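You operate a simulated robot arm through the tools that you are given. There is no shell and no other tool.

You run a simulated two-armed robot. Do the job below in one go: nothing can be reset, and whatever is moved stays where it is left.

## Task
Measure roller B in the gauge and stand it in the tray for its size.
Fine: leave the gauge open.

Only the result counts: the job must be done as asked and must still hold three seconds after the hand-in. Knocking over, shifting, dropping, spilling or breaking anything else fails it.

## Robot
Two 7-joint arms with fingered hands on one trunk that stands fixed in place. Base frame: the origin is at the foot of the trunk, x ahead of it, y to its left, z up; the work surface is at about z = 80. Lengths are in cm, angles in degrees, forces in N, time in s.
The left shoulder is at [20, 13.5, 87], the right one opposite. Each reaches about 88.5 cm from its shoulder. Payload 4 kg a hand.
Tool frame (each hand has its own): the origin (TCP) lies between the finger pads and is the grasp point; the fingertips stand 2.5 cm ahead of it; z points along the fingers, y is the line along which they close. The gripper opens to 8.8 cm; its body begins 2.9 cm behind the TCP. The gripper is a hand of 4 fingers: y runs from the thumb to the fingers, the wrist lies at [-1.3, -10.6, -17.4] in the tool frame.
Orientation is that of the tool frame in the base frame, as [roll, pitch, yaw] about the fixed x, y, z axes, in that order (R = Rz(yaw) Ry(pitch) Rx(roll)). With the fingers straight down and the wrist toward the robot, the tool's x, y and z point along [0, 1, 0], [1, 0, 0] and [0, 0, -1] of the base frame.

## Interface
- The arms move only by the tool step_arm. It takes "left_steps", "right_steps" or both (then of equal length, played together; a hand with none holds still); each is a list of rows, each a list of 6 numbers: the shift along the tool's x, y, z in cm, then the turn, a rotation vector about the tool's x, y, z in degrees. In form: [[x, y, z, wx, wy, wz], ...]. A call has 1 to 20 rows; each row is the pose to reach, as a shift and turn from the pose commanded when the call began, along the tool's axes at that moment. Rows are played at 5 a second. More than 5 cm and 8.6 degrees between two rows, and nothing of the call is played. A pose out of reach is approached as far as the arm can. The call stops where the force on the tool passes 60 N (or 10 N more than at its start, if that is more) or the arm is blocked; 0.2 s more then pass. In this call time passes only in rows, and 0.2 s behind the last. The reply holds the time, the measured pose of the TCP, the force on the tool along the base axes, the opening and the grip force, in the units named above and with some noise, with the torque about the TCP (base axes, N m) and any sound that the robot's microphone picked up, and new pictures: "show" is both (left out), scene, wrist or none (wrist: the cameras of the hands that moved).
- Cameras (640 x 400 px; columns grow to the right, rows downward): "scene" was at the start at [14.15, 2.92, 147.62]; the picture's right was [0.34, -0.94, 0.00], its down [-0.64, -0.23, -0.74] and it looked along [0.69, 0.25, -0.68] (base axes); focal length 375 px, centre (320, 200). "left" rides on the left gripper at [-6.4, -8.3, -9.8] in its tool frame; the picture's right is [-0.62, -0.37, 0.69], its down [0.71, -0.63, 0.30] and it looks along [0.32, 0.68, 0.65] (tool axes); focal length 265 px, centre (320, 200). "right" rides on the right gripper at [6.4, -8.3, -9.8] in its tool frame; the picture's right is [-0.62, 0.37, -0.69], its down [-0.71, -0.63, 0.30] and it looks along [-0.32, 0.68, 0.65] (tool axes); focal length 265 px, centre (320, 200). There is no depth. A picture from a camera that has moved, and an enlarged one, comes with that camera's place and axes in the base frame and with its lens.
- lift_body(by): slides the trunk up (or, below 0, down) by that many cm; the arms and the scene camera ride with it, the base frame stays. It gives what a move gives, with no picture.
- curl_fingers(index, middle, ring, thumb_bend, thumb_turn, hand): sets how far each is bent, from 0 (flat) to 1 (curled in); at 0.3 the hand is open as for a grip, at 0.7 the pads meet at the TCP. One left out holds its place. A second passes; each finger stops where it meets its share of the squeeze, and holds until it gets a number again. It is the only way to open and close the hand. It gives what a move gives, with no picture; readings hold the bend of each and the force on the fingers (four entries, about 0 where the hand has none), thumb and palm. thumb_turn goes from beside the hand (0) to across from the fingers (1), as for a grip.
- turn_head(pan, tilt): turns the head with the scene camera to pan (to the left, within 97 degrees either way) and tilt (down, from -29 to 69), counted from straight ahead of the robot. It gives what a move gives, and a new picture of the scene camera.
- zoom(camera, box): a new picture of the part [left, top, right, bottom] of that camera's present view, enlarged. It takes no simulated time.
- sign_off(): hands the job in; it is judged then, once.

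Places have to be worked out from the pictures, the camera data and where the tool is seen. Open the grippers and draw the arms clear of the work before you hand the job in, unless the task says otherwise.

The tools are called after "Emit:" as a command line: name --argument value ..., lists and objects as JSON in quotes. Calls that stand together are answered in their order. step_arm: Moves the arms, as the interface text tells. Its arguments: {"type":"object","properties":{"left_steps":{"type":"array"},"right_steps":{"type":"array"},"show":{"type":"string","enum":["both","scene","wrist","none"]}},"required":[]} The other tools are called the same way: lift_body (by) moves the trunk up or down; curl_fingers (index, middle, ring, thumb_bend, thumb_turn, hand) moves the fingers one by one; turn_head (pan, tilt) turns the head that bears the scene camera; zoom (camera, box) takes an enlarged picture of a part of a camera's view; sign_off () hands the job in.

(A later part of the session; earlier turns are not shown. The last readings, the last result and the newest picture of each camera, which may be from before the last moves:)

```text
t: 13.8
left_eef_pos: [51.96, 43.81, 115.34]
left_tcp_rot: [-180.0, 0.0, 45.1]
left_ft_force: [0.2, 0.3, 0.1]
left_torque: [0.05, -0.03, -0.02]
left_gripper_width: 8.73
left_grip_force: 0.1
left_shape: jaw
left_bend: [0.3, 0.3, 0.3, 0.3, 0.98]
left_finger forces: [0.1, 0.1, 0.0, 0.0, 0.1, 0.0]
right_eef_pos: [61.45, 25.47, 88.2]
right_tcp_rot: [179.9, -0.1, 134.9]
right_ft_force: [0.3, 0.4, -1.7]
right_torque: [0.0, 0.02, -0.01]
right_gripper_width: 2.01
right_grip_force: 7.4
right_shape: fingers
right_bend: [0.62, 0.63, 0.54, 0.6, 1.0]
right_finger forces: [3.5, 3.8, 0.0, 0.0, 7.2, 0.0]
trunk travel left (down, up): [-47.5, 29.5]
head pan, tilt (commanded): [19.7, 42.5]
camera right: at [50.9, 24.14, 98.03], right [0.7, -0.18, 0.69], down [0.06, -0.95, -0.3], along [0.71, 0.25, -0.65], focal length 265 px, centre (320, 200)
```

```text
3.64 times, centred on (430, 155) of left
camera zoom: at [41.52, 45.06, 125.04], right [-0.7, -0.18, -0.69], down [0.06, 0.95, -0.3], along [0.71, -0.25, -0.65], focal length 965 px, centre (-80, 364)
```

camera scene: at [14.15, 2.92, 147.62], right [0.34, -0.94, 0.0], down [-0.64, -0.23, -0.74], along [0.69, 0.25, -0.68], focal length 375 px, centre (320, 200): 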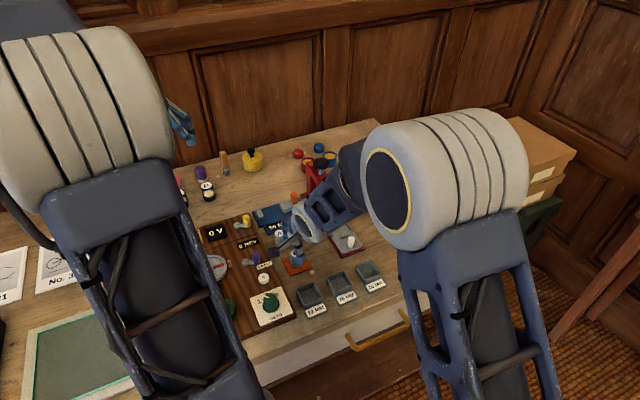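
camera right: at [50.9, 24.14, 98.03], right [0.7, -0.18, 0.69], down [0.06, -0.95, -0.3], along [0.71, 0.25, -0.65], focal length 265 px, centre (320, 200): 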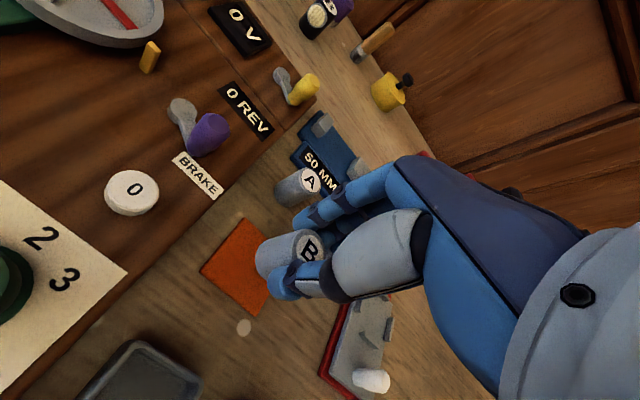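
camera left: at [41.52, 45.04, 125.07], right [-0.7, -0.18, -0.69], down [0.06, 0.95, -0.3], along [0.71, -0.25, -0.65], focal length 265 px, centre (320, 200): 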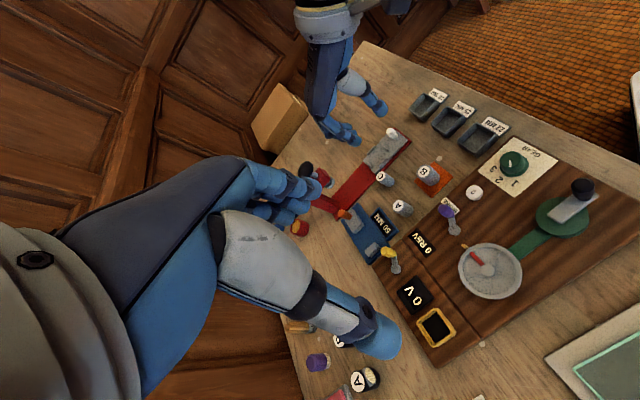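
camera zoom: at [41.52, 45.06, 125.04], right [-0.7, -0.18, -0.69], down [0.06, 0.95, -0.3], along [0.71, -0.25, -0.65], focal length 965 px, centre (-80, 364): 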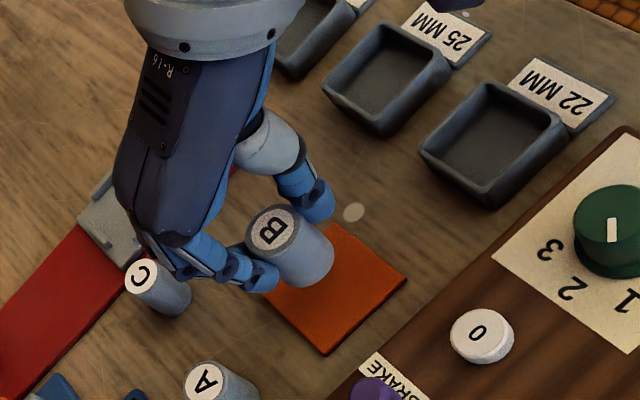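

B is held firmly and hanging straight. I'll raise it to z≈93 and carry it along the closing-line direction to above the gauge gap near [73.5, 37.2].

Emit:
step_arm --right_steps '[[0, 0, -2.5, 0, 0, 0], [0, 0, -4.8, 0, 0, 0], [-0.1, 3, -4.8, 0, 0, 0], [-0.2, 6, -4.8, 0, 0, 0], [-0.25, 9, -4.8, 0, 0, 0], [-0.3, 12, -4.8, 0, 0, 0], [-0.4, 15, -4.8, 0, 0, 0], [-0.4, 17, -4.8, 0, 0, 0]]' --show "both"

Emit:
zoom --camera "left" --box '[310, 140, 430, 270]'

Emit:
zoom --camera "scene" --box '[230, 150, 350, 250]'

Emit:
zoom --camera "right" --box '[180, 130, 380, 330]'

```text
t: 15.6
left_eef_pos: [51.95, 43.74, 115.37]
left_tcp_rot: [-179.9, 0.0, 45.1]
left_ft_force: [-0.6, -0.3, -0.2]
left_torque: [0.0, 0.01, -0.02]
left_gripper_width: 8.78
left_grip_force: 0.0
left_shape: jaw
left_bend: [0.3, 0.3, 0.3, 0.3, 0.98]
left_finger forces: [0.0, 0.0, 0.0, 0.1, 0.1, 0.0]
right_eef_pos: [73.76, 37.29, 93.15]
right_tcp_rot: [180.0, 0.0, 135.1]
right_ft_force: [0.1, 0.3, -2.1]
right_torque: [-0.03, 0.02, 0.02]
right_gripper_width: 2.01
right_grip_force: 7.1
right_shape: fingers
right_bend: [0.62, 0.63, 0.54, 0.6, 1.0]
right_finger forces: [3.5, 3.7, 0.0, 0.0, 6.9, 0.0]
trunk travel left (down, up): [-47.5, 29.5]
head pan, tilt (commanded): [19.7, 42.5]
camera scene: at [14.15, 2.91, 147.62], right [0.34, -0.94, 0.0], down [-0.64, -0.23, -0.74], along [0.69, 0.25, -0.68], focal length 375 px, centre (320, 200)
camera right: at [63.21, 35.9, 102.9], right [0.7, -0.18, 0.69], down [0.06, -0.95, -0.3], along [0.71, 0.25, -0.65], focal length 265 px, centre (320, 200)
```

scene: 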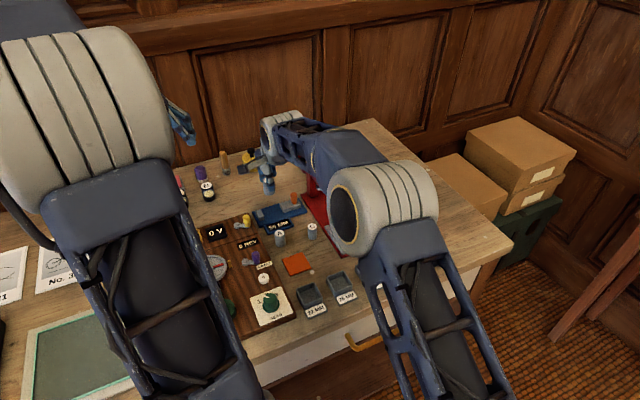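
right: 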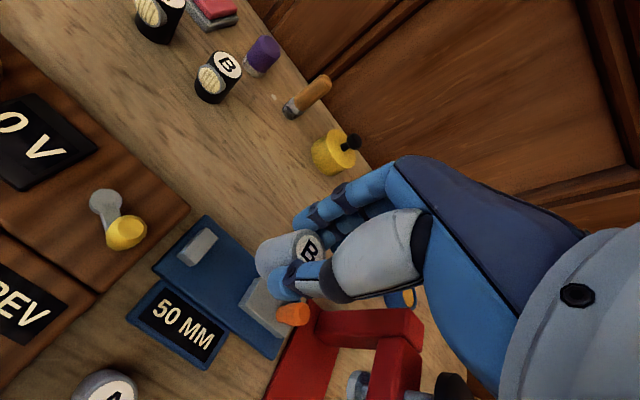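

```text
3.08 times, centred on (370, 205) of left
camera zoom: at [41.51, 45.04, 125.05], right [-0.7, -0.18, -0.69], down [0.06, 0.95, -0.3], along [0.71, -0.25, -0.65], focal length 817 px, centre (166, 185)
```

zoom: 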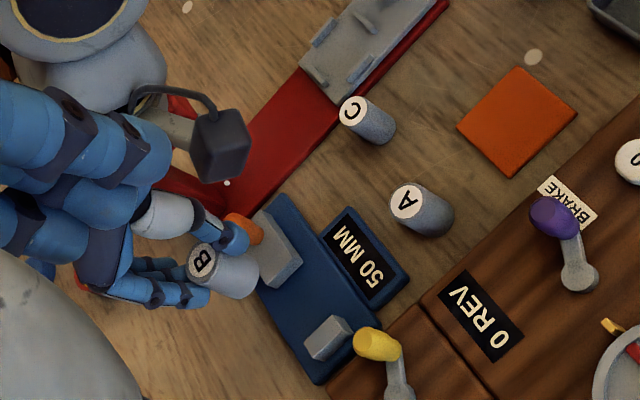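

```text
4.00 times, centred on (290, 200) of scene
camera zoom: at [14.15, 2.91, 147.62], right [0.34, -0.94, 0.0], down [-0.64, -0.23, -0.74], along [0.69, 0.25, -0.68], focal length 1501 px, centre (440, 200)
```

zoom: 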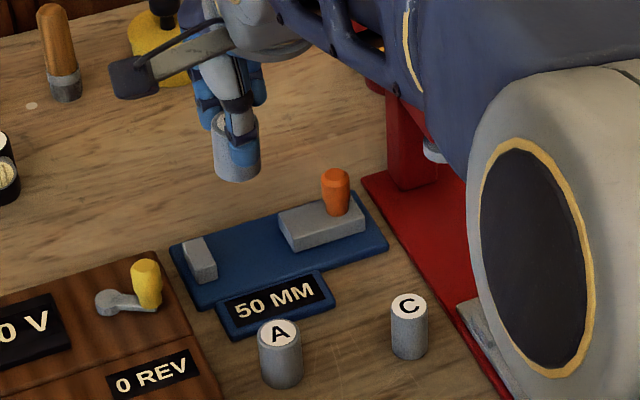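

```text
2.00 times, centred on (280, 230) of right
camera zoom: at [63.21, 35.9, 102.9], right [0.7, -0.18, 0.69], down [0.06, -0.95, -0.3], along [0.71, 0.25, -0.65], focal length 531 px, centre (400, 140)
```

zoom: 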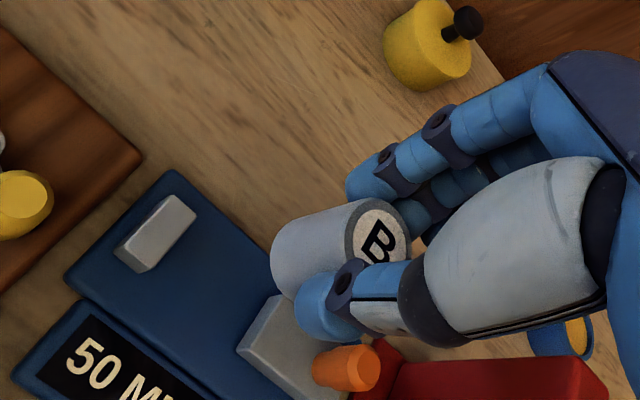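

B is over the gauge with the fingers clear of everything. I'll zoom tightly to pin down the jaw edges relative to the roller before I lower it.

Emit:
zoom --camera "right" --box '[190, 205, 340, 345]'

Emit:
zoom --camera "left" --box '[365, 190, 425, 260]'

Emit:
zoom --camera "scene" --box '[265, 170, 335, 240]'

```text
2.86 times, centred on (265, 275) of right
camera zoom: at [63.21, 35.9, 102.9], right [0.7, -0.18, 0.69], down [0.06, -0.95, -0.3], along [0.71, 0.25, -0.65], focal length 758 px, centre (477, -14)
```

zoom: 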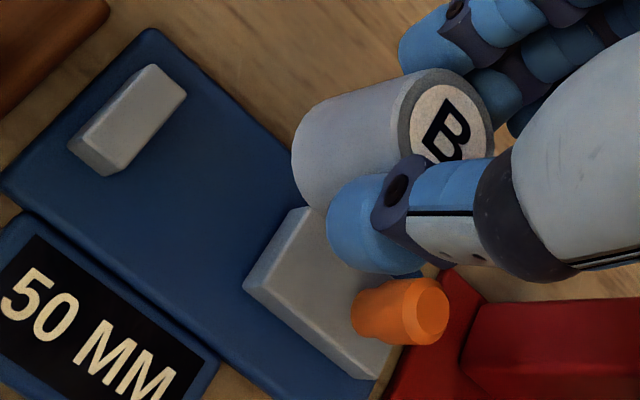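

```text
5.71 times, centred on (395, 225) of left
camera zoom: at [41.51, 45.04, 125.05], right [-0.7, -0.18, -0.69], down [0.06, 0.95, -0.3], along [0.71, -0.25, -0.65], focal length 1517 px, centre (-109, 57)
```

zoom: 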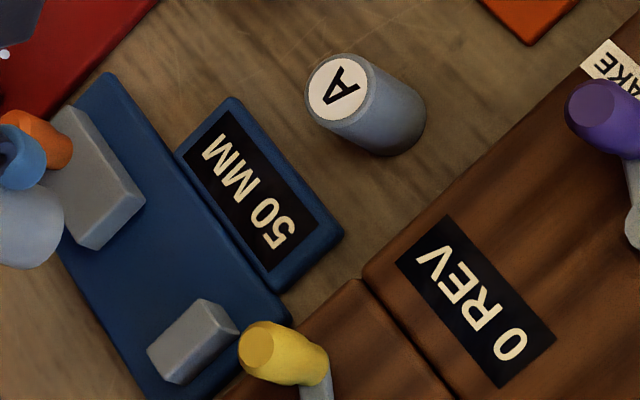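

```text
5.71 times, centred on (300, 205) of scene
camera zoom: at [14.15, 2.91, 147.62], right [0.34, -0.94, 0.0], down [-0.64, -0.23, -0.74], along [0.69, 0.25, -0.68], focal length 2144 px, centre (434, 171)
```

zoom: 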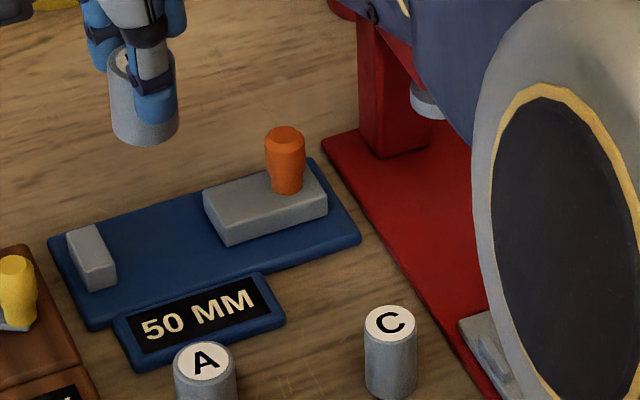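

The roller (about [73.3, 37.15]) sits within the open gap (centre about [73.6, 37.0]), with 0.7 cm or more to each jaw. I'll lower it to just above the gauge plate and recheck.

Emit:
step_arm --right_steps '[[0, 0.1, 1.5, 0, 0, 0], [0, 0.1, 3.0, 0, 0, 0], [0, 0.1, 4.5, 0, 0, 0], [0, 0.1, 5.5, 0, 0, 0]]' --show "wrist"

Emit:
zoom --camera "right" --box '[190, 205, 340, 345]'

Emit:
zoom --camera "left" --box '[335, 180, 415, 260]'

Emit:
zoom --camera "scene" --box '[250, 160, 330, 240]'

```text
t: 16.6
left_eef_pos: [52.12, 43.67, 115.23]
left_tcp_rot: [-179.9, 0.0, 45.0]
left_ft_force: [0.5, -0.3, -0.7]
left_torque: [-0.03, 0.01, 0.02]
left_gripper_width: 8.75
left_grip_force: 0.2
left_shape: jaw
left_bend: [0.3, 0.3, 0.3, 0.3, 0.98]
left_finger forces: [0.0, 0.0, 0.1, 0.0, 0.0, 0.1]
right_eef_pos: [73.68, 37.18, 87.43]
right_tcp_rot: [-179.8, 0.0, 135.1]
right_ft_force: [0.0, -0.8, -1.3]
right_torque: [-0.03, -0.01, 0.0]
right_gripper_width: 1.98
right_grip_force: 7.2
right_shape: fingers
right_bend: [0.62, 0.63, 0.54, 0.6, 1.0]
right_finger forces: [3.6, 3.7, 0.0, 0.1, 6.9, 0.1]
trunk travel left (down, up): [-47.5, 29.5]
head pan, tilt (commanded): [19.7, 42.5]
camera right: at [63.24, 35.93, 97.34], right [0.7, -0.18, 0.69], down [0.06, -0.95, -0.3], along [0.71, 0.25, -0.65], focal length 265 px, centre (320, 200)
```

right: 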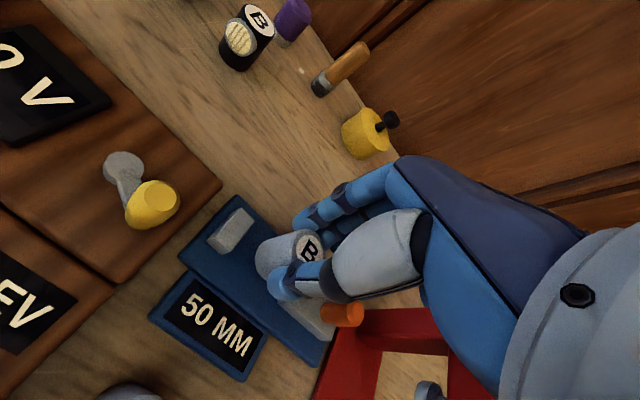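

```text
2.86 times, centred on (265, 275) of right
camera zoom: at [63.24, 35.93, 97.34], right [0.7, -0.18, 0.69], down [0.06, -0.95, -0.3], along [0.71, 0.25, -0.65], focal length 758 px, centre (477, -14)
```

zoom: 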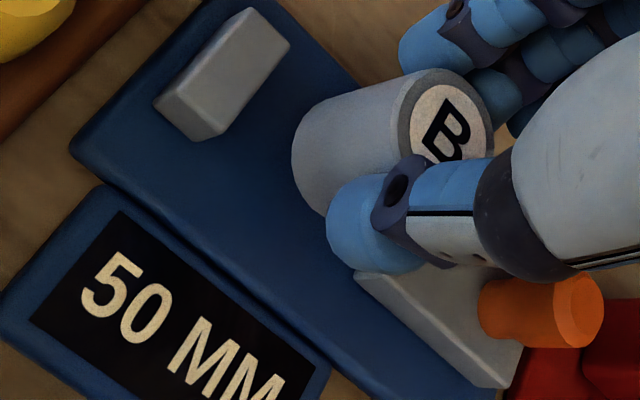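

```text
5.00 times, centred on (375, 220) of left
camera zoom: at [41.51, 45.05, 125.05], right [-0.7, -0.18, -0.69], down [0.06, 0.95, -0.3], along [0.71, -0.25, -0.65], focal length 1327 px, centre (45, 100)
```

zoom: 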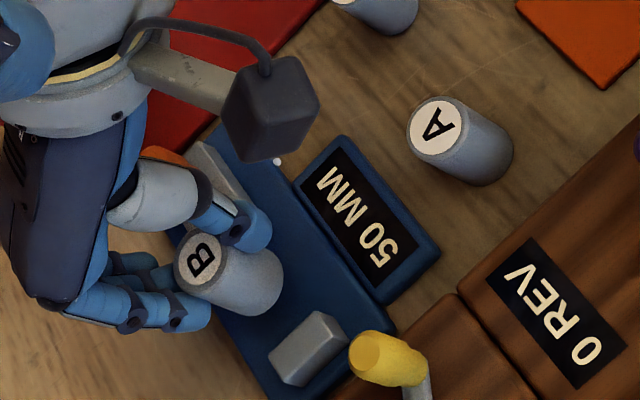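

```text
5.00 times, centred on (290, 200) of scene
camera zoom: at [14.16, 2.93, 147.62], right [0.34, -0.94, 0.0], down [-0.64, -0.23, -0.74], along [0.69, 0.25, -0.68], focal length 1876 px, centre (470, 200)
```

zoom: 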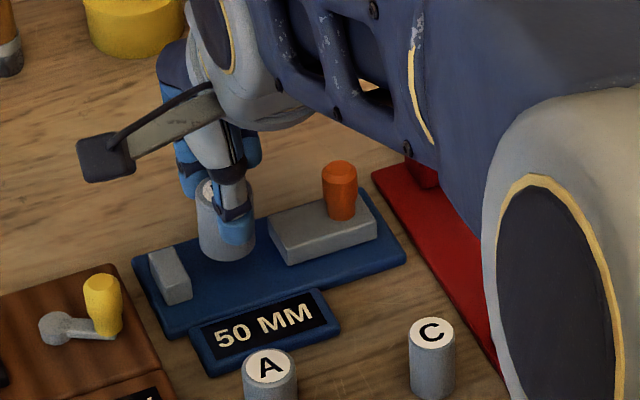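

The roller is between the jaws and about 1.6 cm above the plate. I'll lower in small steps until it nearly touches, watching the force.

Emit:
step_arm --right_steps '[[0, 0, 0.4, 0, 0, 0], [0, 0, 0.8, 0, 0, 0], [0, 0, 1.1, 0, 0, 0], [0, 0, 1.3, 0, 0, 0]]' --show "wrist"

Emit:
zoom --camera "left" --box '[335, 180, 415, 260]'

Emit:
zoom --camera "scene" --box '[250, 160, 330, 240]'

```text
t: 17.6
left_eef_pos: [52.12, 43.85, 115.2]
left_tcp_rot: [-179.9, 0.0, 44.9]
left_ft_force: [0.4, 0.2, -0.2]
left_torque: [-0.02, -0.02, -0.01]
left_gripper_width: 8.77
left_grip_force: 0.1
left_shape: jaw
left_bend: [0.3, 0.3, 0.3, 0.3, 0.98]
left_finger forces: [0.0, 0.0, 0.0, 0.1, 0.0, 0.1]
right_eef_pos: [73.74, 37.25, 86.23]
right_tcp_rot: [179.9, 0.0, 134.9]
right_ft_force: [0.5, -0.3, -1.7]
right_torque: [-0.03, -0.01, 0.01]
right_gripper_width: 2.0
right_grip_force: 7.0
right_shape: fingers
right_bend: [0.62, 0.63, 0.54, 0.6, 1.0]
right_finger forces: [3.5, 3.7, 0.0, 0.0, 6.9, 0.0]
trunk travel left (down, up): [-47.5, 29.5]
head pan, tilt (commanded): [19.7, 42.5]
camera right: at [63.22, 35.98, 96.09], right [0.7, -0.18, 0.69], down [0.06, -0.95, -0.3], along [0.71, 0.25, -0.65], focal length 265 px, centre (320, 200)
```

right: 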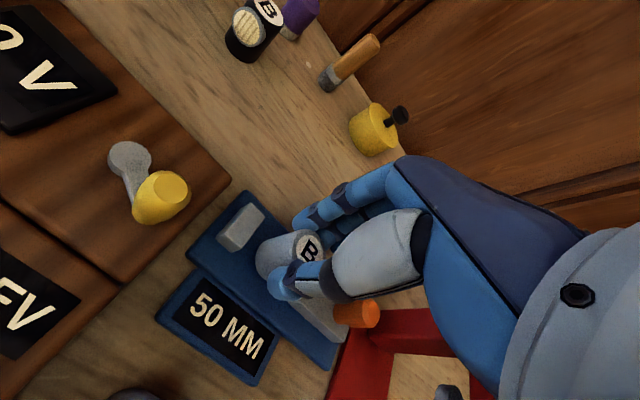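

```text
5.00 times, centred on (375, 220) of left
camera zoom: at [41.52, 45.05, 125.04], right [-0.7, -0.18, -0.69], down [0.06, 0.95, -0.3], along [0.71, -0.25, -0.65], focal length 1327 px, centre (45, 100)
```

zoom: 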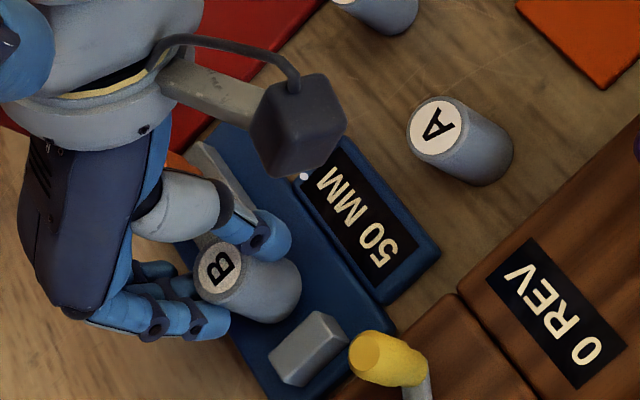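

```text
5.00 times, centred on (290, 200) of scene
camera zoom: at [14.16, 2.93, 147.62], right [0.34, -0.94, 0.0], down [-0.64, -0.23, -0.74], along [0.69, 0.25, -0.68], focal length 1876 px, centre (470, 200)
```

zoom: 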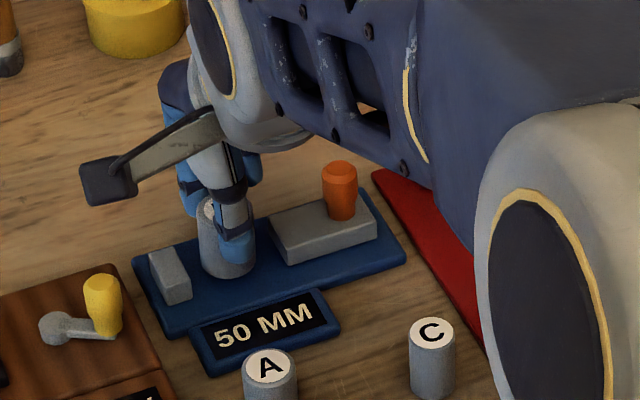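

No contact yet: the force is just the roller's weight. I'll carry on in finer steps.

Emit:
step_arm --right_steps '[[0, 0, 0.1, 0, 0, 0], [0, 0, 0.2, 0, 0, 0]]' --show "none"

Emit:
step_arm --right_steps '[[0, 0, 0.05, 0, 0, 0], [0, 0, 0.1, 0, 0, 0]]' --show "none"

```text
t: 18.2
left_eef_pos: [52.05, 43.76, 115.24]
left_tcp_rot: [180.0, 0.0, 45.0]
left_ft_force: [0.4, 0.1, -0.3]
left_torque: [0.03, 0.01, 0.01]
left_gripper_width: 8.75
left_grip_force: 0.1
left_shape: jaw
left_bend: [0.3, 0.3, 0.3, 0.3, 0.98]
left_finger forces: [0.0, 0.1, 0.1, 0.0, 0.1, 0.0]
right_eef_pos: [73.71, 37.31, 86.05]
right_tcp_rot: [-180.0, 0.0, 135.0]
right_ft_force: [0.4, -0.3, -0.6]
right_torque: [0.0, -0.01, -0.02]
right_gripper_width: 1.98
right_grip_force: 7.0
right_shape: fingers
right_bend: [0.62, 0.63, 0.54, 0.6, 1.0]
right_finger forces: [3.5, 3.7, 0.0, 0.0, 7.0, 0.1]
trunk travel left (down, up): [-47.5, 29.5]
head pan, tilt (commanded): [19.7, 42.5]
```

```text
t: 18.8
left_eef_pos: [51.97, 43.7, 115.27]
left_tcp_rot: [-180.0, -0.1, 44.9]
left_ft_force: [0.7, 0.6, 0.1]
left_torque: [-0.03, 0.01, -0.01]
left_gripper_width: 8.73
left_grip_force: 0.0
left_shape: jaw
left_bend: [0.3, 0.3, 0.3, 0.3, 0.98]
left_finger forces: [0.0, 0.1, 0.0, 0.0, 0.0, 0.0]
right_eef_pos: [73.68, 37.24, 85.91]
right_tcp_rot: [179.9, 0.0, 135.0]
right_ft_force: [0.3, 0.7, -1.8]
right_torque: [0.03, -0.02, 0.02]
right_gripper_width: 2.0
right_grip_force: 7.3
right_shape: fingers
right_bend: [0.62, 0.63, 0.54, 0.6, 1.0]
right_finger forces: [3.5, 3.7, 0.1, 0.0, 6.9, 0.0]
trunk travel left (down, up): [-47.5, 29.5]
head pan, tilt (commanded): [19.7, 42.5]
```

The roller is still hanging free at TCP z≈85.9, so I'll step down in 1 mm increments.

Emit:
step_arm --right_steps '[[0, 0, 0.05, 0, 0, 0], [0, 0, 0.1, 0, 0, 0]]' --show "none"

Emit:
step_arm --right_steps '[[0, 0, 0.05, 0, 0, 0], [0, 0, 0.1, 0, 0, 0]]' --show "none"

Emit:
zoom --camera "left" --box '[335, 180, 415, 260]'

Emit:
zoom --camera "scene" --box '[260, 180, 310, 230]'

```text
t: 19.4
left_eef_pos: [52.08, 43.72, 115.2]
left_tcp_rot: [-180.0, 0.0, 45.0]
left_ft_force: [0.0, -0.1, 0.2]
left_torque: [0.01, 0.02, 0.02]
left_gripper_width: 8.76
left_grip_force: 0.1
left_shape: jaw
left_bend: [0.3, 0.3, 0.3, 0.3, 0.98]
left_finger forces: [0.0, 0.0, 0.1, 0.1, 0.0, 0.1]
right_eef_pos: [73.74, 37.16, 85.82]
right_tcp_rot: [-179.9, 0.0, 134.9]
right_ft_force: [0.1, 0.3, -2.0]
right_torque: [0.0, -0.01, 0.03]
right_gripper_width: 2.0
right_grip_force: 7.1
right_shape: fingers
right_bend: [0.62, 0.63, 0.54, 0.6, 1.0]
right_finger forces: [3.6, 3.7, 0.1, 0.0, 6.9, 0.0]
trunk travel left (down, up): [-47.5, 29.5]
head pan, tilt (commanded): [19.7, 42.5]
```

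```text
t: 20.0
left_eef_pos: [51.96, 43.7, 115.27]
left_tcp_rot: [180.0, 0.0, 45.0]
left_ft_force: [-0.8, -0.6, -0.2]
left_torque: [0.01, 0.02, 0.0]
left_gripper_width: 8.75
left_grip_force: 0.1
left_shape: jaw
left_bend: [0.3, 0.3, 0.3, 0.3, 0.98]
left_finger forces: [0.0, 0.0, 0.1, 0.1, 0.1, 0.1]
right_eef_pos: [73.68, 37.22, 85.67]
right_tcp_rot: [180.0, 0.1, 134.9]
right_ft_force: [0.0, 0.0, -1.8]
right_torque: [0.0, 0.01, 0.03]
right_gripper_width: 1.99
right_grip_force: 6.4
right_shape: fingers
right_bend: [0.62, 0.63, 0.54, 0.6, 1.0]
right_finger forces: [3.5, 3.7, 0.0, 0.0, 6.9, 0.0]
trunk travel left (down, up): [-47.5, 29.5]
head pan, tilt (commanded): [19.7, 42.5]
```

```text
5.00 times, centred on (375, 220) of left
camera zoom: at [41.52, 45.05, 125.04], right [-0.7, -0.18, -0.69], down [0.06, 0.95, -0.3], along [0.71, -0.25, -0.65], focal length 1327 px, centre (45, 100)
```

zoom: 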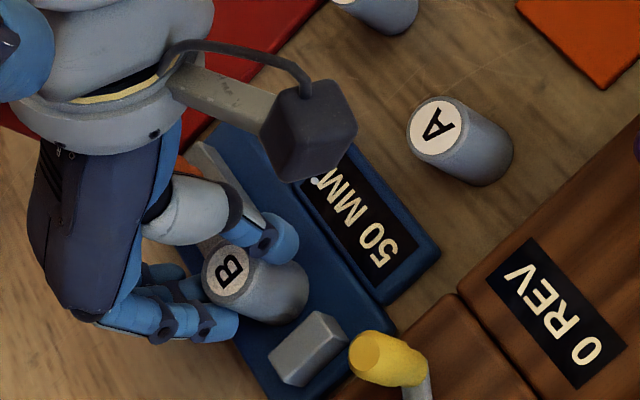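

```text
8.00 times, centred on (285, 205) of scene
camera zoom: at [14.16, 2.93, 147.62], right [0.34, -0.94, 0.0], down [-0.64, -0.23, -0.74], along [0.69, 0.25, -0.68], focal length 3001 px, centre (600, 160)
```

zoom: 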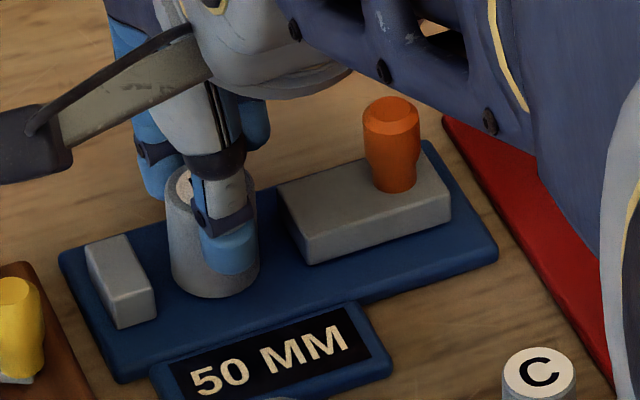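

The roller's bottom is very close to the plate but not loaded yet, so I'll continue in 1 mm increments.

Emit:
step_arm --right_steps '[[0, 0, 0.05, 0, 0, 0], [0, 0, 0.1, 0, 0, 0]]' --show "none"

Emit:
step_arm --right_steps '[[0, 0, 0.05, 0, 0, 0], [0, 0, 0.1, 0, 0, 0]]' --show "none"

```text
t: 20.6
left_eef_pos: [52.07, 43.77, 115.19]
left_tcp_rot: [-179.9, 0.0, 45.0]
left_ft_force: [-0.8, -0.4, -0.3]
left_torque: [0.01, 0.03, 0.02]
left_gripper_width: 8.77
left_grip_force: 0.0
left_shape: jaw
left_bend: [0.3, 0.3, 0.3, 0.3, 0.98]
left_finger forces: [0.0, 0.1, 0.0, 0.1, 0.0, 0.1]
right_eef_pos: [73.71, 37.34, 85.66]
right_tcp_rot: [180.0, -0.1, 135.0]
right_ft_force: [-0.2, 1.2, -0.5]
right_torque: [-0.01, -0.02, -0.01]
right_gripper_width: 1.99
right_grip_force: 7.2
right_shape: fingers
right_bend: [0.62, 0.63, 0.54, 0.6, 1.0]
right_finger forces: [3.6, 3.7, 0.0, 0.1, 7.0, 0.1]
trunk travel left (down, up): [-47.5, 29.5]
head pan, tilt (commanded): [19.7, 42.5]
```

```text
t: 21.2
left_eef_pos: [52.05, 43.78, 115.19]
left_tcp_rot: [-179.9, 0.0, 44.9]
left_ft_force: [-0.3, -0.2, -0.3]
left_torque: [-0.04, 0.0, -0.02]
left_gripper_width: 8.74
left_grip_force: 0.1
left_shape: jaw
left_bend: [0.3, 0.3, 0.3, 0.3, 0.98]
left_finger forces: [0.0, 0.1, 0.0, 0.0, 0.0, 0.1]
right_eef_pos: [73.74, 37.36, 85.59]
right_tcp_rot: [179.9, 0.0, 135.0]
right_ft_force: [0.2, 1.4, 3.2]
right_torque: [0.0, 0.01, 0.01]
right_gripper_width: 1.99
right_grip_force: 7.1
right_shape: fingers
right_bend: [0.62, 0.63, 0.54, 0.6, 1.0]
right_finger forces: [3.9, 3.9, 0.0, 0.1, 6.7, 0.0]
trunk travel left (down, up): [-47.5, 29.5]
head pan, tilt (commanded): [19.7, 42.5]
```

Contact: the vertical force went to +3 N, so B stands on the gauge plate. I'll release it gently.

Emit:
curl_fingers --hand "right" --index 0.55 --middle 0.55 --ring 0.5 --thumb_bend 0.54

Emit:
zoom --camera "left" --box '[335, 180, 415, 260]'

Emit:
zoom --camera "scene" --box '[260, 180, 310, 230]'

Emit:
zoom --camera "right" --box '[190, 205, 340, 345]'

```text
t: 22.2
left_eef_pos: [52.0, 43.74, 115.21]
left_tcp_rot: [180.0, 0.0, 45.1]
left_ft_force: [0.3, 0.3, 1.2]
left_torque: [0.0, -0.01, -0.03]
left_gripper_width: 8.77
left_grip_force: 0.1
left_shape: jaw
left_bend: [0.3, 0.3, 0.3, 0.3, 0.98]
left_finger forces: [0.0, 0.0, 0.0, 0.0, 0.1, 0.0]
right_eef_pos: [73.76, 37.21, 85.62]
right_tcp_rot: [180.0, 0.0, 135.0]
right_ft_force: [0.7, -0.2, 0.3]
right_torque: [-0.01, -0.01, -0.03]
right_gripper_width: 3.13
right_grip_force: 0.0
right_shape: fingers
right_bend: [0.55, 0.55, 0.5, 0.54, 1.0]
right_finger forces: [0.0, 0.0, 0.0, 0.0, 0.0, 0.0]
trunk travel left (down, up): [-47.5, 29.5]
head pan, tilt (commanded): [19.7, 42.5]
```

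```text
5.00 times, centred on (375, 220) of left
camera zoom: at [41.51, 45.05, 125.05], right [-0.7, -0.18, -0.69], down [0.06, 0.95, -0.3], along [0.71, -0.25, -0.65], focal length 1327 px, centre (45, 100)
```

zoom: 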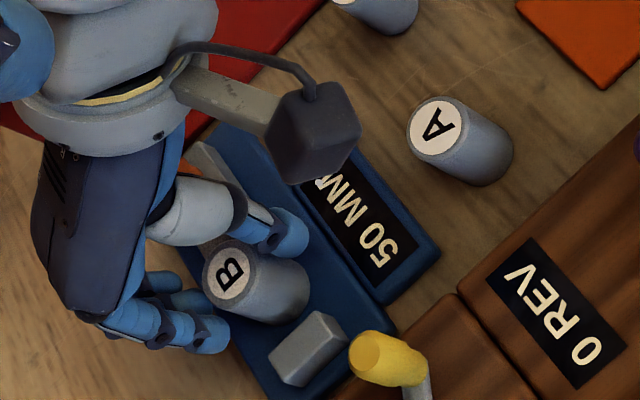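

```text
8.00 times, centred on (285, 205) of scene
camera zoom: at [14.16, 2.92, 147.62], right [0.34, -0.94, 0.0], down [-0.64, -0.23, -0.74], along [0.69, 0.25, -0.68], focal length 3001 px, centre (600, 160)
```

zoom: 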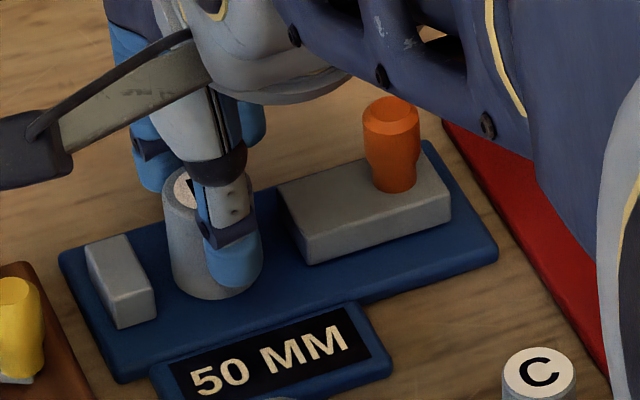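

```text
2.86 times, centred on (265, 275) of right
camera zoom: at [63.21, 35.97, 95.4], right [0.7, -0.18, 0.69], down [0.06, -0.95, -0.3], along [0.71, 0.25, -0.65], focal length 758 px, centre (477, -14)
```

zoom: 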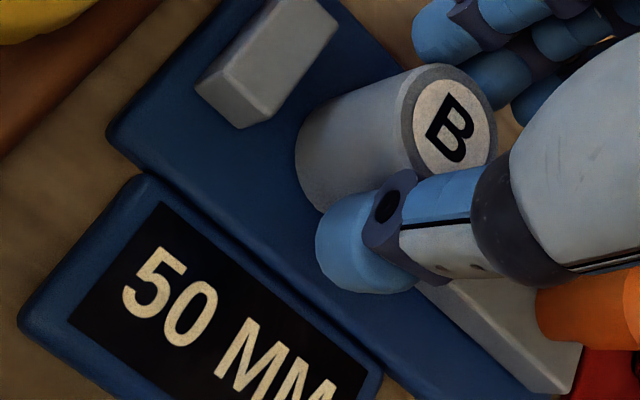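

B stands on its own with zero finger force. I'll open a bit wider and lift straight up, away from it.

Emit:
curl_fingers --hand "right" --index 0.48 --middle 0.48 --ring 0.48 --thumb_bend 0.47

Emit:
step_arm --right_steps '[[0, 0, -0.6, 0, 0, 0], [0, 0, -1.5, 0, 0, 0], [0, 0, -3, 0, 0, 0], [0, 0, -5, 0, 0, 0], [0, 0, -7.5, 0, 0, 0], [0, 0, -10, 0, 0, 0]]' --show "both"

Emit:
zoom --camera "left" --box '[335, 170, 425, 260]'

Emit:
zoom --camera "scene" --box '[250, 170, 320, 240]'

```text
t: 23.2
left_eef_pos: [52.0, 43.78, 115.3]
left_tcp_rot: [179.9, 0.0, 45.1]
left_ft_force: [0.1, -0.2, 0.1]
left_torque: [0.03, 0.0, 0.01]
left_gripper_width: 8.76
left_grip_force: 0.1
left_shape: jaw
left_bend: [0.3, 0.3, 0.3, 0.3, 0.98]
left_finger forces: [0.0, 0.1, 0.0, 0.0, 0.0, 0.0]
right_eef_pos: [73.7, 37.25, 85.53]
right_tcp_rot: [179.9, 0.1, 135.0]
right_ft_force: [-0.2, -0.5, 0.0]
right_torque: [0.01, 0.03, 0.02]
right_gripper_width: 4.63
right_grip_force: 0.0
right_shape: fingers
right_bend: [0.48, 0.48, 0.48, 0.47, 1.0]
right_finger forces: [0.0, 0.0, 0.0, 0.1, 0.0, 0.0]
trunk travel left (down, up): [-47.5, 29.5]
head pan, tilt (commanded): [19.7, 42.5]
```

```text
t: 24.6
left_eef_pos: [52.02, 43.83, 115.19]
left_tcp_rot: [180.0, 0.0, 45.1]
left_ft_force: [-0.5, -0.6, -0.2]
left_torque: [0.0, -0.01, 0.04]
left_gripper_width: 8.76
left_grip_force: 0.1
left_shape: jaw
left_bend: [0.3, 0.3, 0.3, 0.3, 0.98]
left_finger forces: [0.1, 0.1, 0.1, 0.0, 0.1, 0.0]
right_eef_pos: [73.66, 37.22, 95.69]
right_tcp_rot: [180.0, -0.1, 135.0]
right_ft_force: [1.1, 0.4, -0.3]
right_torque: [-0.01, 0.01, 0.03]
right_gripper_width: 4.64
right_grip_force: 0.0
right_shape: fingers
right_bend: [0.48, 0.48, 0.48, 0.47, 1.0]
right_finger forces: [0.0, 0.0, 0.1, 0.0, 0.1, 0.0]
trunk travel left (down, up): [-47.5, 29.5]
head pan, tilt (commanded): [19.7, 42.5]
camera scene: at [14.16, 2.93, 147.62], right [0.34, -0.94, 0.0], down [-0.64, -0.23, -0.74], along [0.69, 0.25, -0.68], focal length 375 px, centre (320, 200)
camera right: at [63.19, 35.89, 105.47], right [0.7, -0.18, 0.69], down [0.06, -0.95, -0.3], along [0.71, 0.25, -0.65], focal length 265 px, centre (320, 200)
```

scene: 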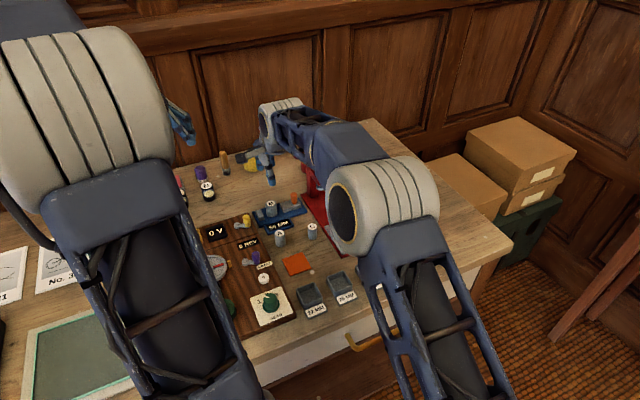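
right: 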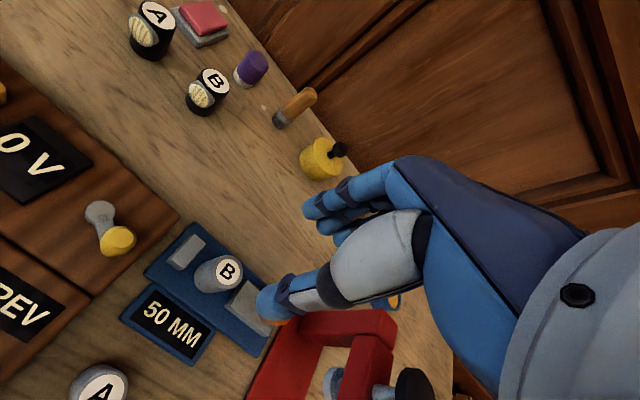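

```text
4.44 times, centred on (380, 215) of left
camera zoom: at [41.52, 45.06, 125.04], right [-0.7, -0.18, -0.69], down [0.06, 0.95, -0.3], along [0.71, -0.25, -0.65], focal length 1180 px, centre (53, 133)
```

zoom: 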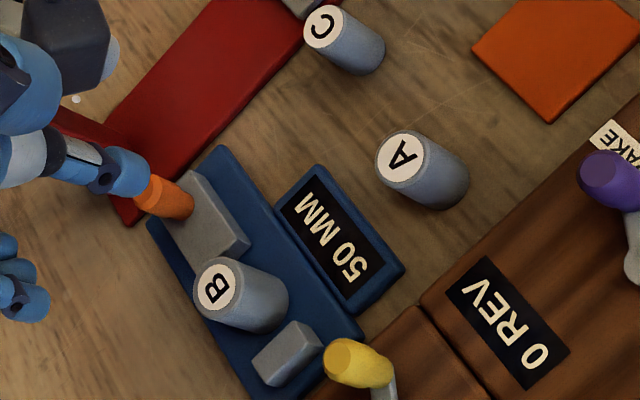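

```text
5.71 times, centred on (285, 205) of scene
camera zoom: at [14.16, 2.93, 147.62], right [0.34, -0.94, 0.0], down [-0.64, -0.23, -0.74], along [0.69, 0.25, -0.68], focal length 2144 px, centre (520, 171)
```

zoom: 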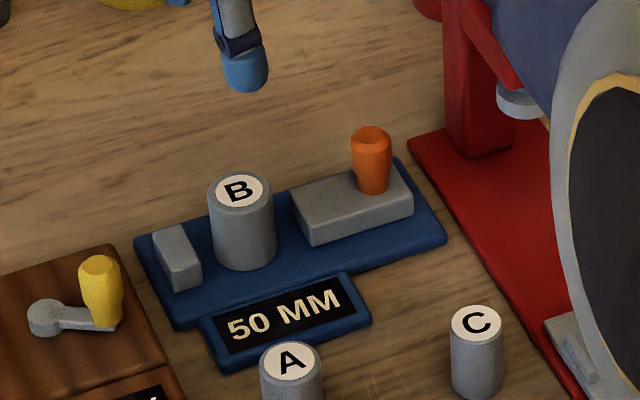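

B stands upright between the jaws. To slide the knob I'll use the left hand, because its closing line at yaw 45° lies along the slide. First the right hand backs away to a spot where its camera can watch the gauge.

Emit:
step_arm --right_steps '[[-0.1, -2, -3, 0, 0, 2], [-0.3, -5.5, -5, 0, 0, 4], [-0.5, -9.5, -6.5, 0, 0, 6], [-0.7, -13.5, -7.3, 0, 0, 8], [-0.9, -17, -7.3, 0, 0, 9], [-1.1, -20.4, -7.3, 0, 0, 10]]' --show "wrist"

Emit:
zoom --camera "left" --box '[240, 140, 420, 260]'

Emit:
zoom --camera "scene" --box '[250, 130, 350, 230]'

```text
t: 26.0
left_eef_pos: [52.08, 43.86, 115.22]
left_tcp_rot: [-180.0, 0.0, 45.1]
left_ft_force: [0.4, 0.8, -0.3]
left_torque: [0.04, 0.02, -0.01]
left_gripper_width: 8.74
left_grip_force: 0.1
left_shape: jaw
left_bend: [0.3, 0.3, 0.3, 0.3, 0.98]
left_finger forces: [0.0, 0.0, 0.1, 0.1, 0.1, 0.0]
right_eef_pos: [59.99, 22.2, 102.85]
right_tcp_rot: [-180.0, 0.1, 124.9]
right_ft_force: [0.4, -0.3, -0.3]
right_torque: [0.02, -0.01, 0.0]
right_gripper_width: 4.65
right_grip_force: 0.2
right_shape: fingers
right_bend: [0.48, 0.48, 0.48, 0.47, 1.0]
right_finger forces: [0.2, 0.0, 0.1, 0.0, 0.0, 0.1]
trunk travel left (down, up): [-47.5, 29.5]
head pan, tilt (commanded): [19.7, 42.5]
camera right: at [49.5, 22.64, 112.66], right [0.66, -0.3, 0.69], down [-0.11, -0.95, -0.3], along [0.75, 0.13, -0.65], focal length 265 px, centre (320, 200)
```

right: 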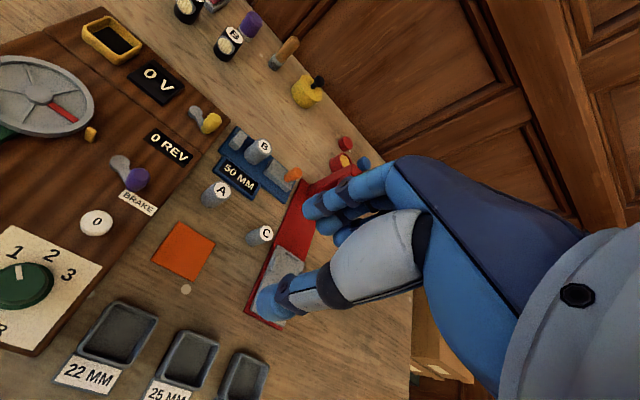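

```text
3.33 times, centred on (330, 200) of left
camera zoom: at [41.52, 45.07, 125.03], right [-0.7, -0.18, -0.69], down [0.06, 0.95, -0.3], along [0.71, -0.25, -0.65], focal length 885 px, centre (287, 200)
```

zoom: 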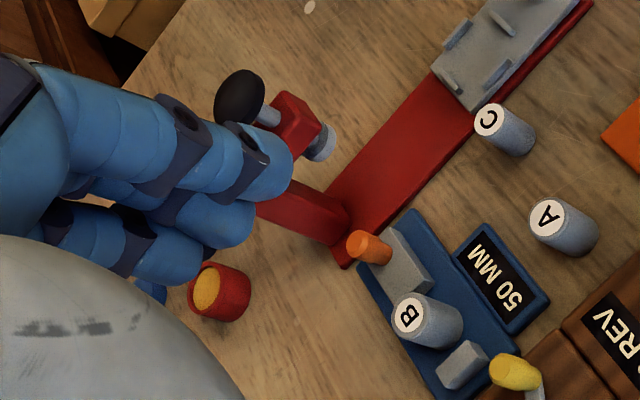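

```text
4.00 times, centred on (300, 180) of scene
camera zoom: at [14.17, 2.94, 147.62], right [0.34, -0.94, 0.0], down [-0.64, -0.23, -0.74], along [0.69, 0.25, -0.68], focal length 1501 px, centre (400, 280)
```

zoom: 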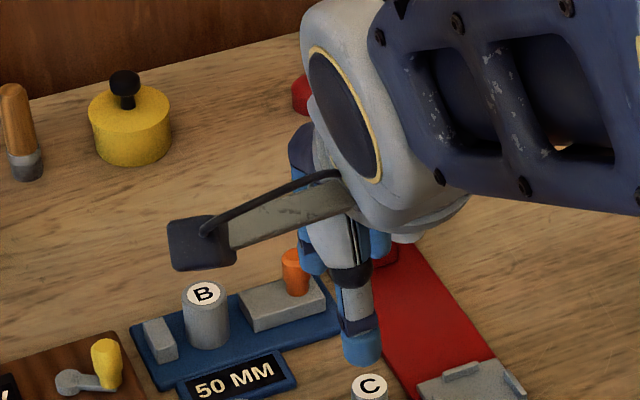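

The right camera now watches the gauge. The knob is at about [78.1, 32.75], its top at z≈85, with the press about 6 cm beyond it. I'll narrow the left fingers and move the left hand high above the knob, keeping yaw 45°.

Emit:
curl_fingers --hand "left" --index 0.5 --middle 0.5 --ring 0.5 --thumb_bend 0.52 --thumb_turn 1.0

Emit:
step_arm --left_steps '[[1.3, 3.3, 1.9, 0, 0, 0], [2.7, 6.6, 3.8, 0, 0, 0], [4.0, 9.8, 5.6, 0, 0, 0], [5.3, 13.1, 7.5, 0, 0, 0], [6.7, 16.4, 9.4, 0, 0, 0], [8.0, 19.7, 11.3, 0, 0, 0], [9.3, 23.0, 13.1, 0, 0, 0], [10.68, 26.2, 15.0, 0, 0, 0]]' --show "both"

Emit:
zoom --camera "right" --box '[190, 80, 370, 230]'

Emit:
zoom --camera "scene" --box '[250, 130, 350, 230]'

```text
t: 27.0
left_eef_pos: [51.96, 43.74, 115.16]
left_tcp_rot: [-179.9, 0.0, 45.0]
left_ft_force: [-0.3, 0.6, 0.6]
left_torque: [0.0, 0.01, 0.01]
left_gripper_width: 3.97
left_grip_force: 0.1
left_shape: fingers
left_bend: [0.5, 0.5, 0.5, 0.52, 1.0]
left_finger forces: [0.0, 0.1, 0.0, 0.0, 0.1, 0.0]
right_eef_pos: [60.09, 22.05, 102.72]
right_tcp_rot: [-180.0, -0.1, 125.0]
right_ft_force: [0.1, 0.1, 0.1]
right_torque: [0.03, -0.03, 0.02]
right_gripper_width: 4.66
right_grip_force: 0.0
right_shape: fingers
right_bend: [0.48, 0.48, 0.48, 0.47, 1.0]
right_finger forces: [0.0, 0.0, 0.1, 0.0, 0.1, 0.1]
trunk travel left (down, up): [-47.5, 29.5]
head pan, tilt (commanded): [19.7, 42.5]
```

```text
t: 28.8
left_eef_pos: [78.13, 32.88, 100.21]
left_tcp_rot: [-179.9, -0.1, 44.9]
left_ft_force: [-0.8, 0.7, -0.6]
left_torque: [0.02, -0.02, -0.01]
left_gripper_width: 3.98
left_grip_force: 0.0
left_shape: fingers
left_bend: [0.5, 0.5, 0.5, 0.52, 1.0]
left_finger forces: [0.0, 0.1, 0.1, 0.0, 0.0, 0.0]
right_eef_pos: [60.02, 22.27, 102.9]
right_tcp_rot: [179.9, 0.1, 125.0]
right_ft_force: [-0.5, -0.1, 0.1]
right_torque: [0.01, -0.02, 0.01]
right_gripper_width: 4.64
right_grip_force: 0.1
right_shape: fingers
right_bend: [0.48, 0.48, 0.48, 0.47, 1.0]
right_finger forces: [0.0, 0.1, 0.0, 0.1, 0.0, 0.0]
trunk travel left (down, up): [-47.5, 29.5]
head pan, tilt (commanded): [19.7, 42.5]
camera scene: at [14.12, 2.93, 147.63], right [0.34, -0.94, 0.0], down [-0.64, -0.23, -0.74], along [0.69, 0.25, -0.68], focal length 375 px, centre (320, 200)
camera left: at [67.58, 34.13, 110.02], right [-0.7, -0.18, -0.69], down [0.06, 0.95, -0.3], along [0.71, -0.25, -0.65], focal length 265 px, centre (320, 200)
```

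scene: 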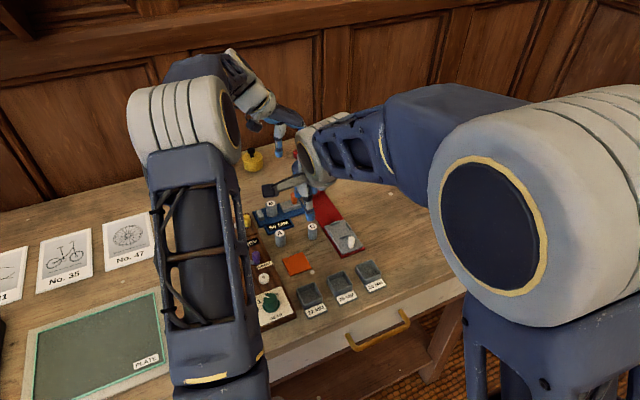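
left: 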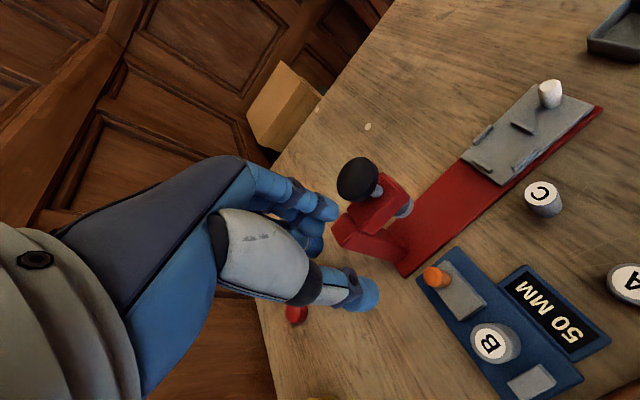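

```text
2.67 times, centred on (280, 155) of right
camera zoom: at [49.49, 22.67, 112.69], right [0.66, -0.3, 0.69], down [-0.11, -0.95, -0.3], along [0.75, 0.13, -0.65], focal length 708 px, centre (427, 320)
```

zoom: 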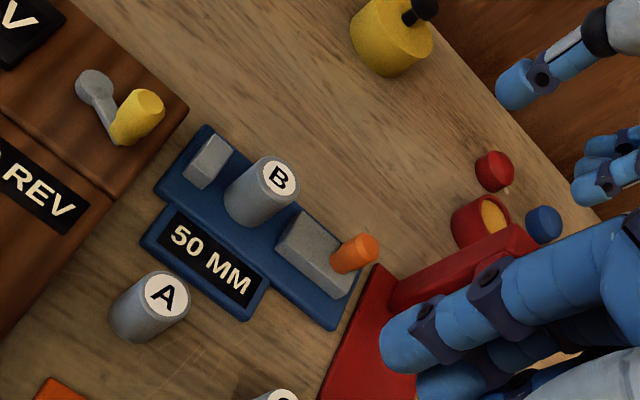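

```text
4.00 times, centred on (300, 180) of scene
camera zoom: at [14.12, 2.93, 147.63], right [0.34, -0.94, 0.0], down [-0.64, -0.23, -0.74], along [0.69, 0.25, -0.68], focal length 1501 px, centre (400, 280)
```

zoom: 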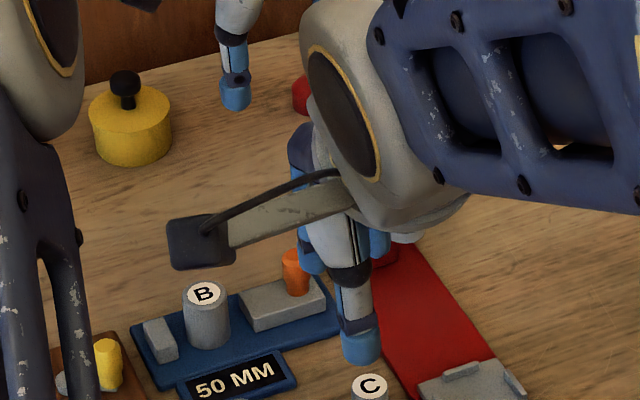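

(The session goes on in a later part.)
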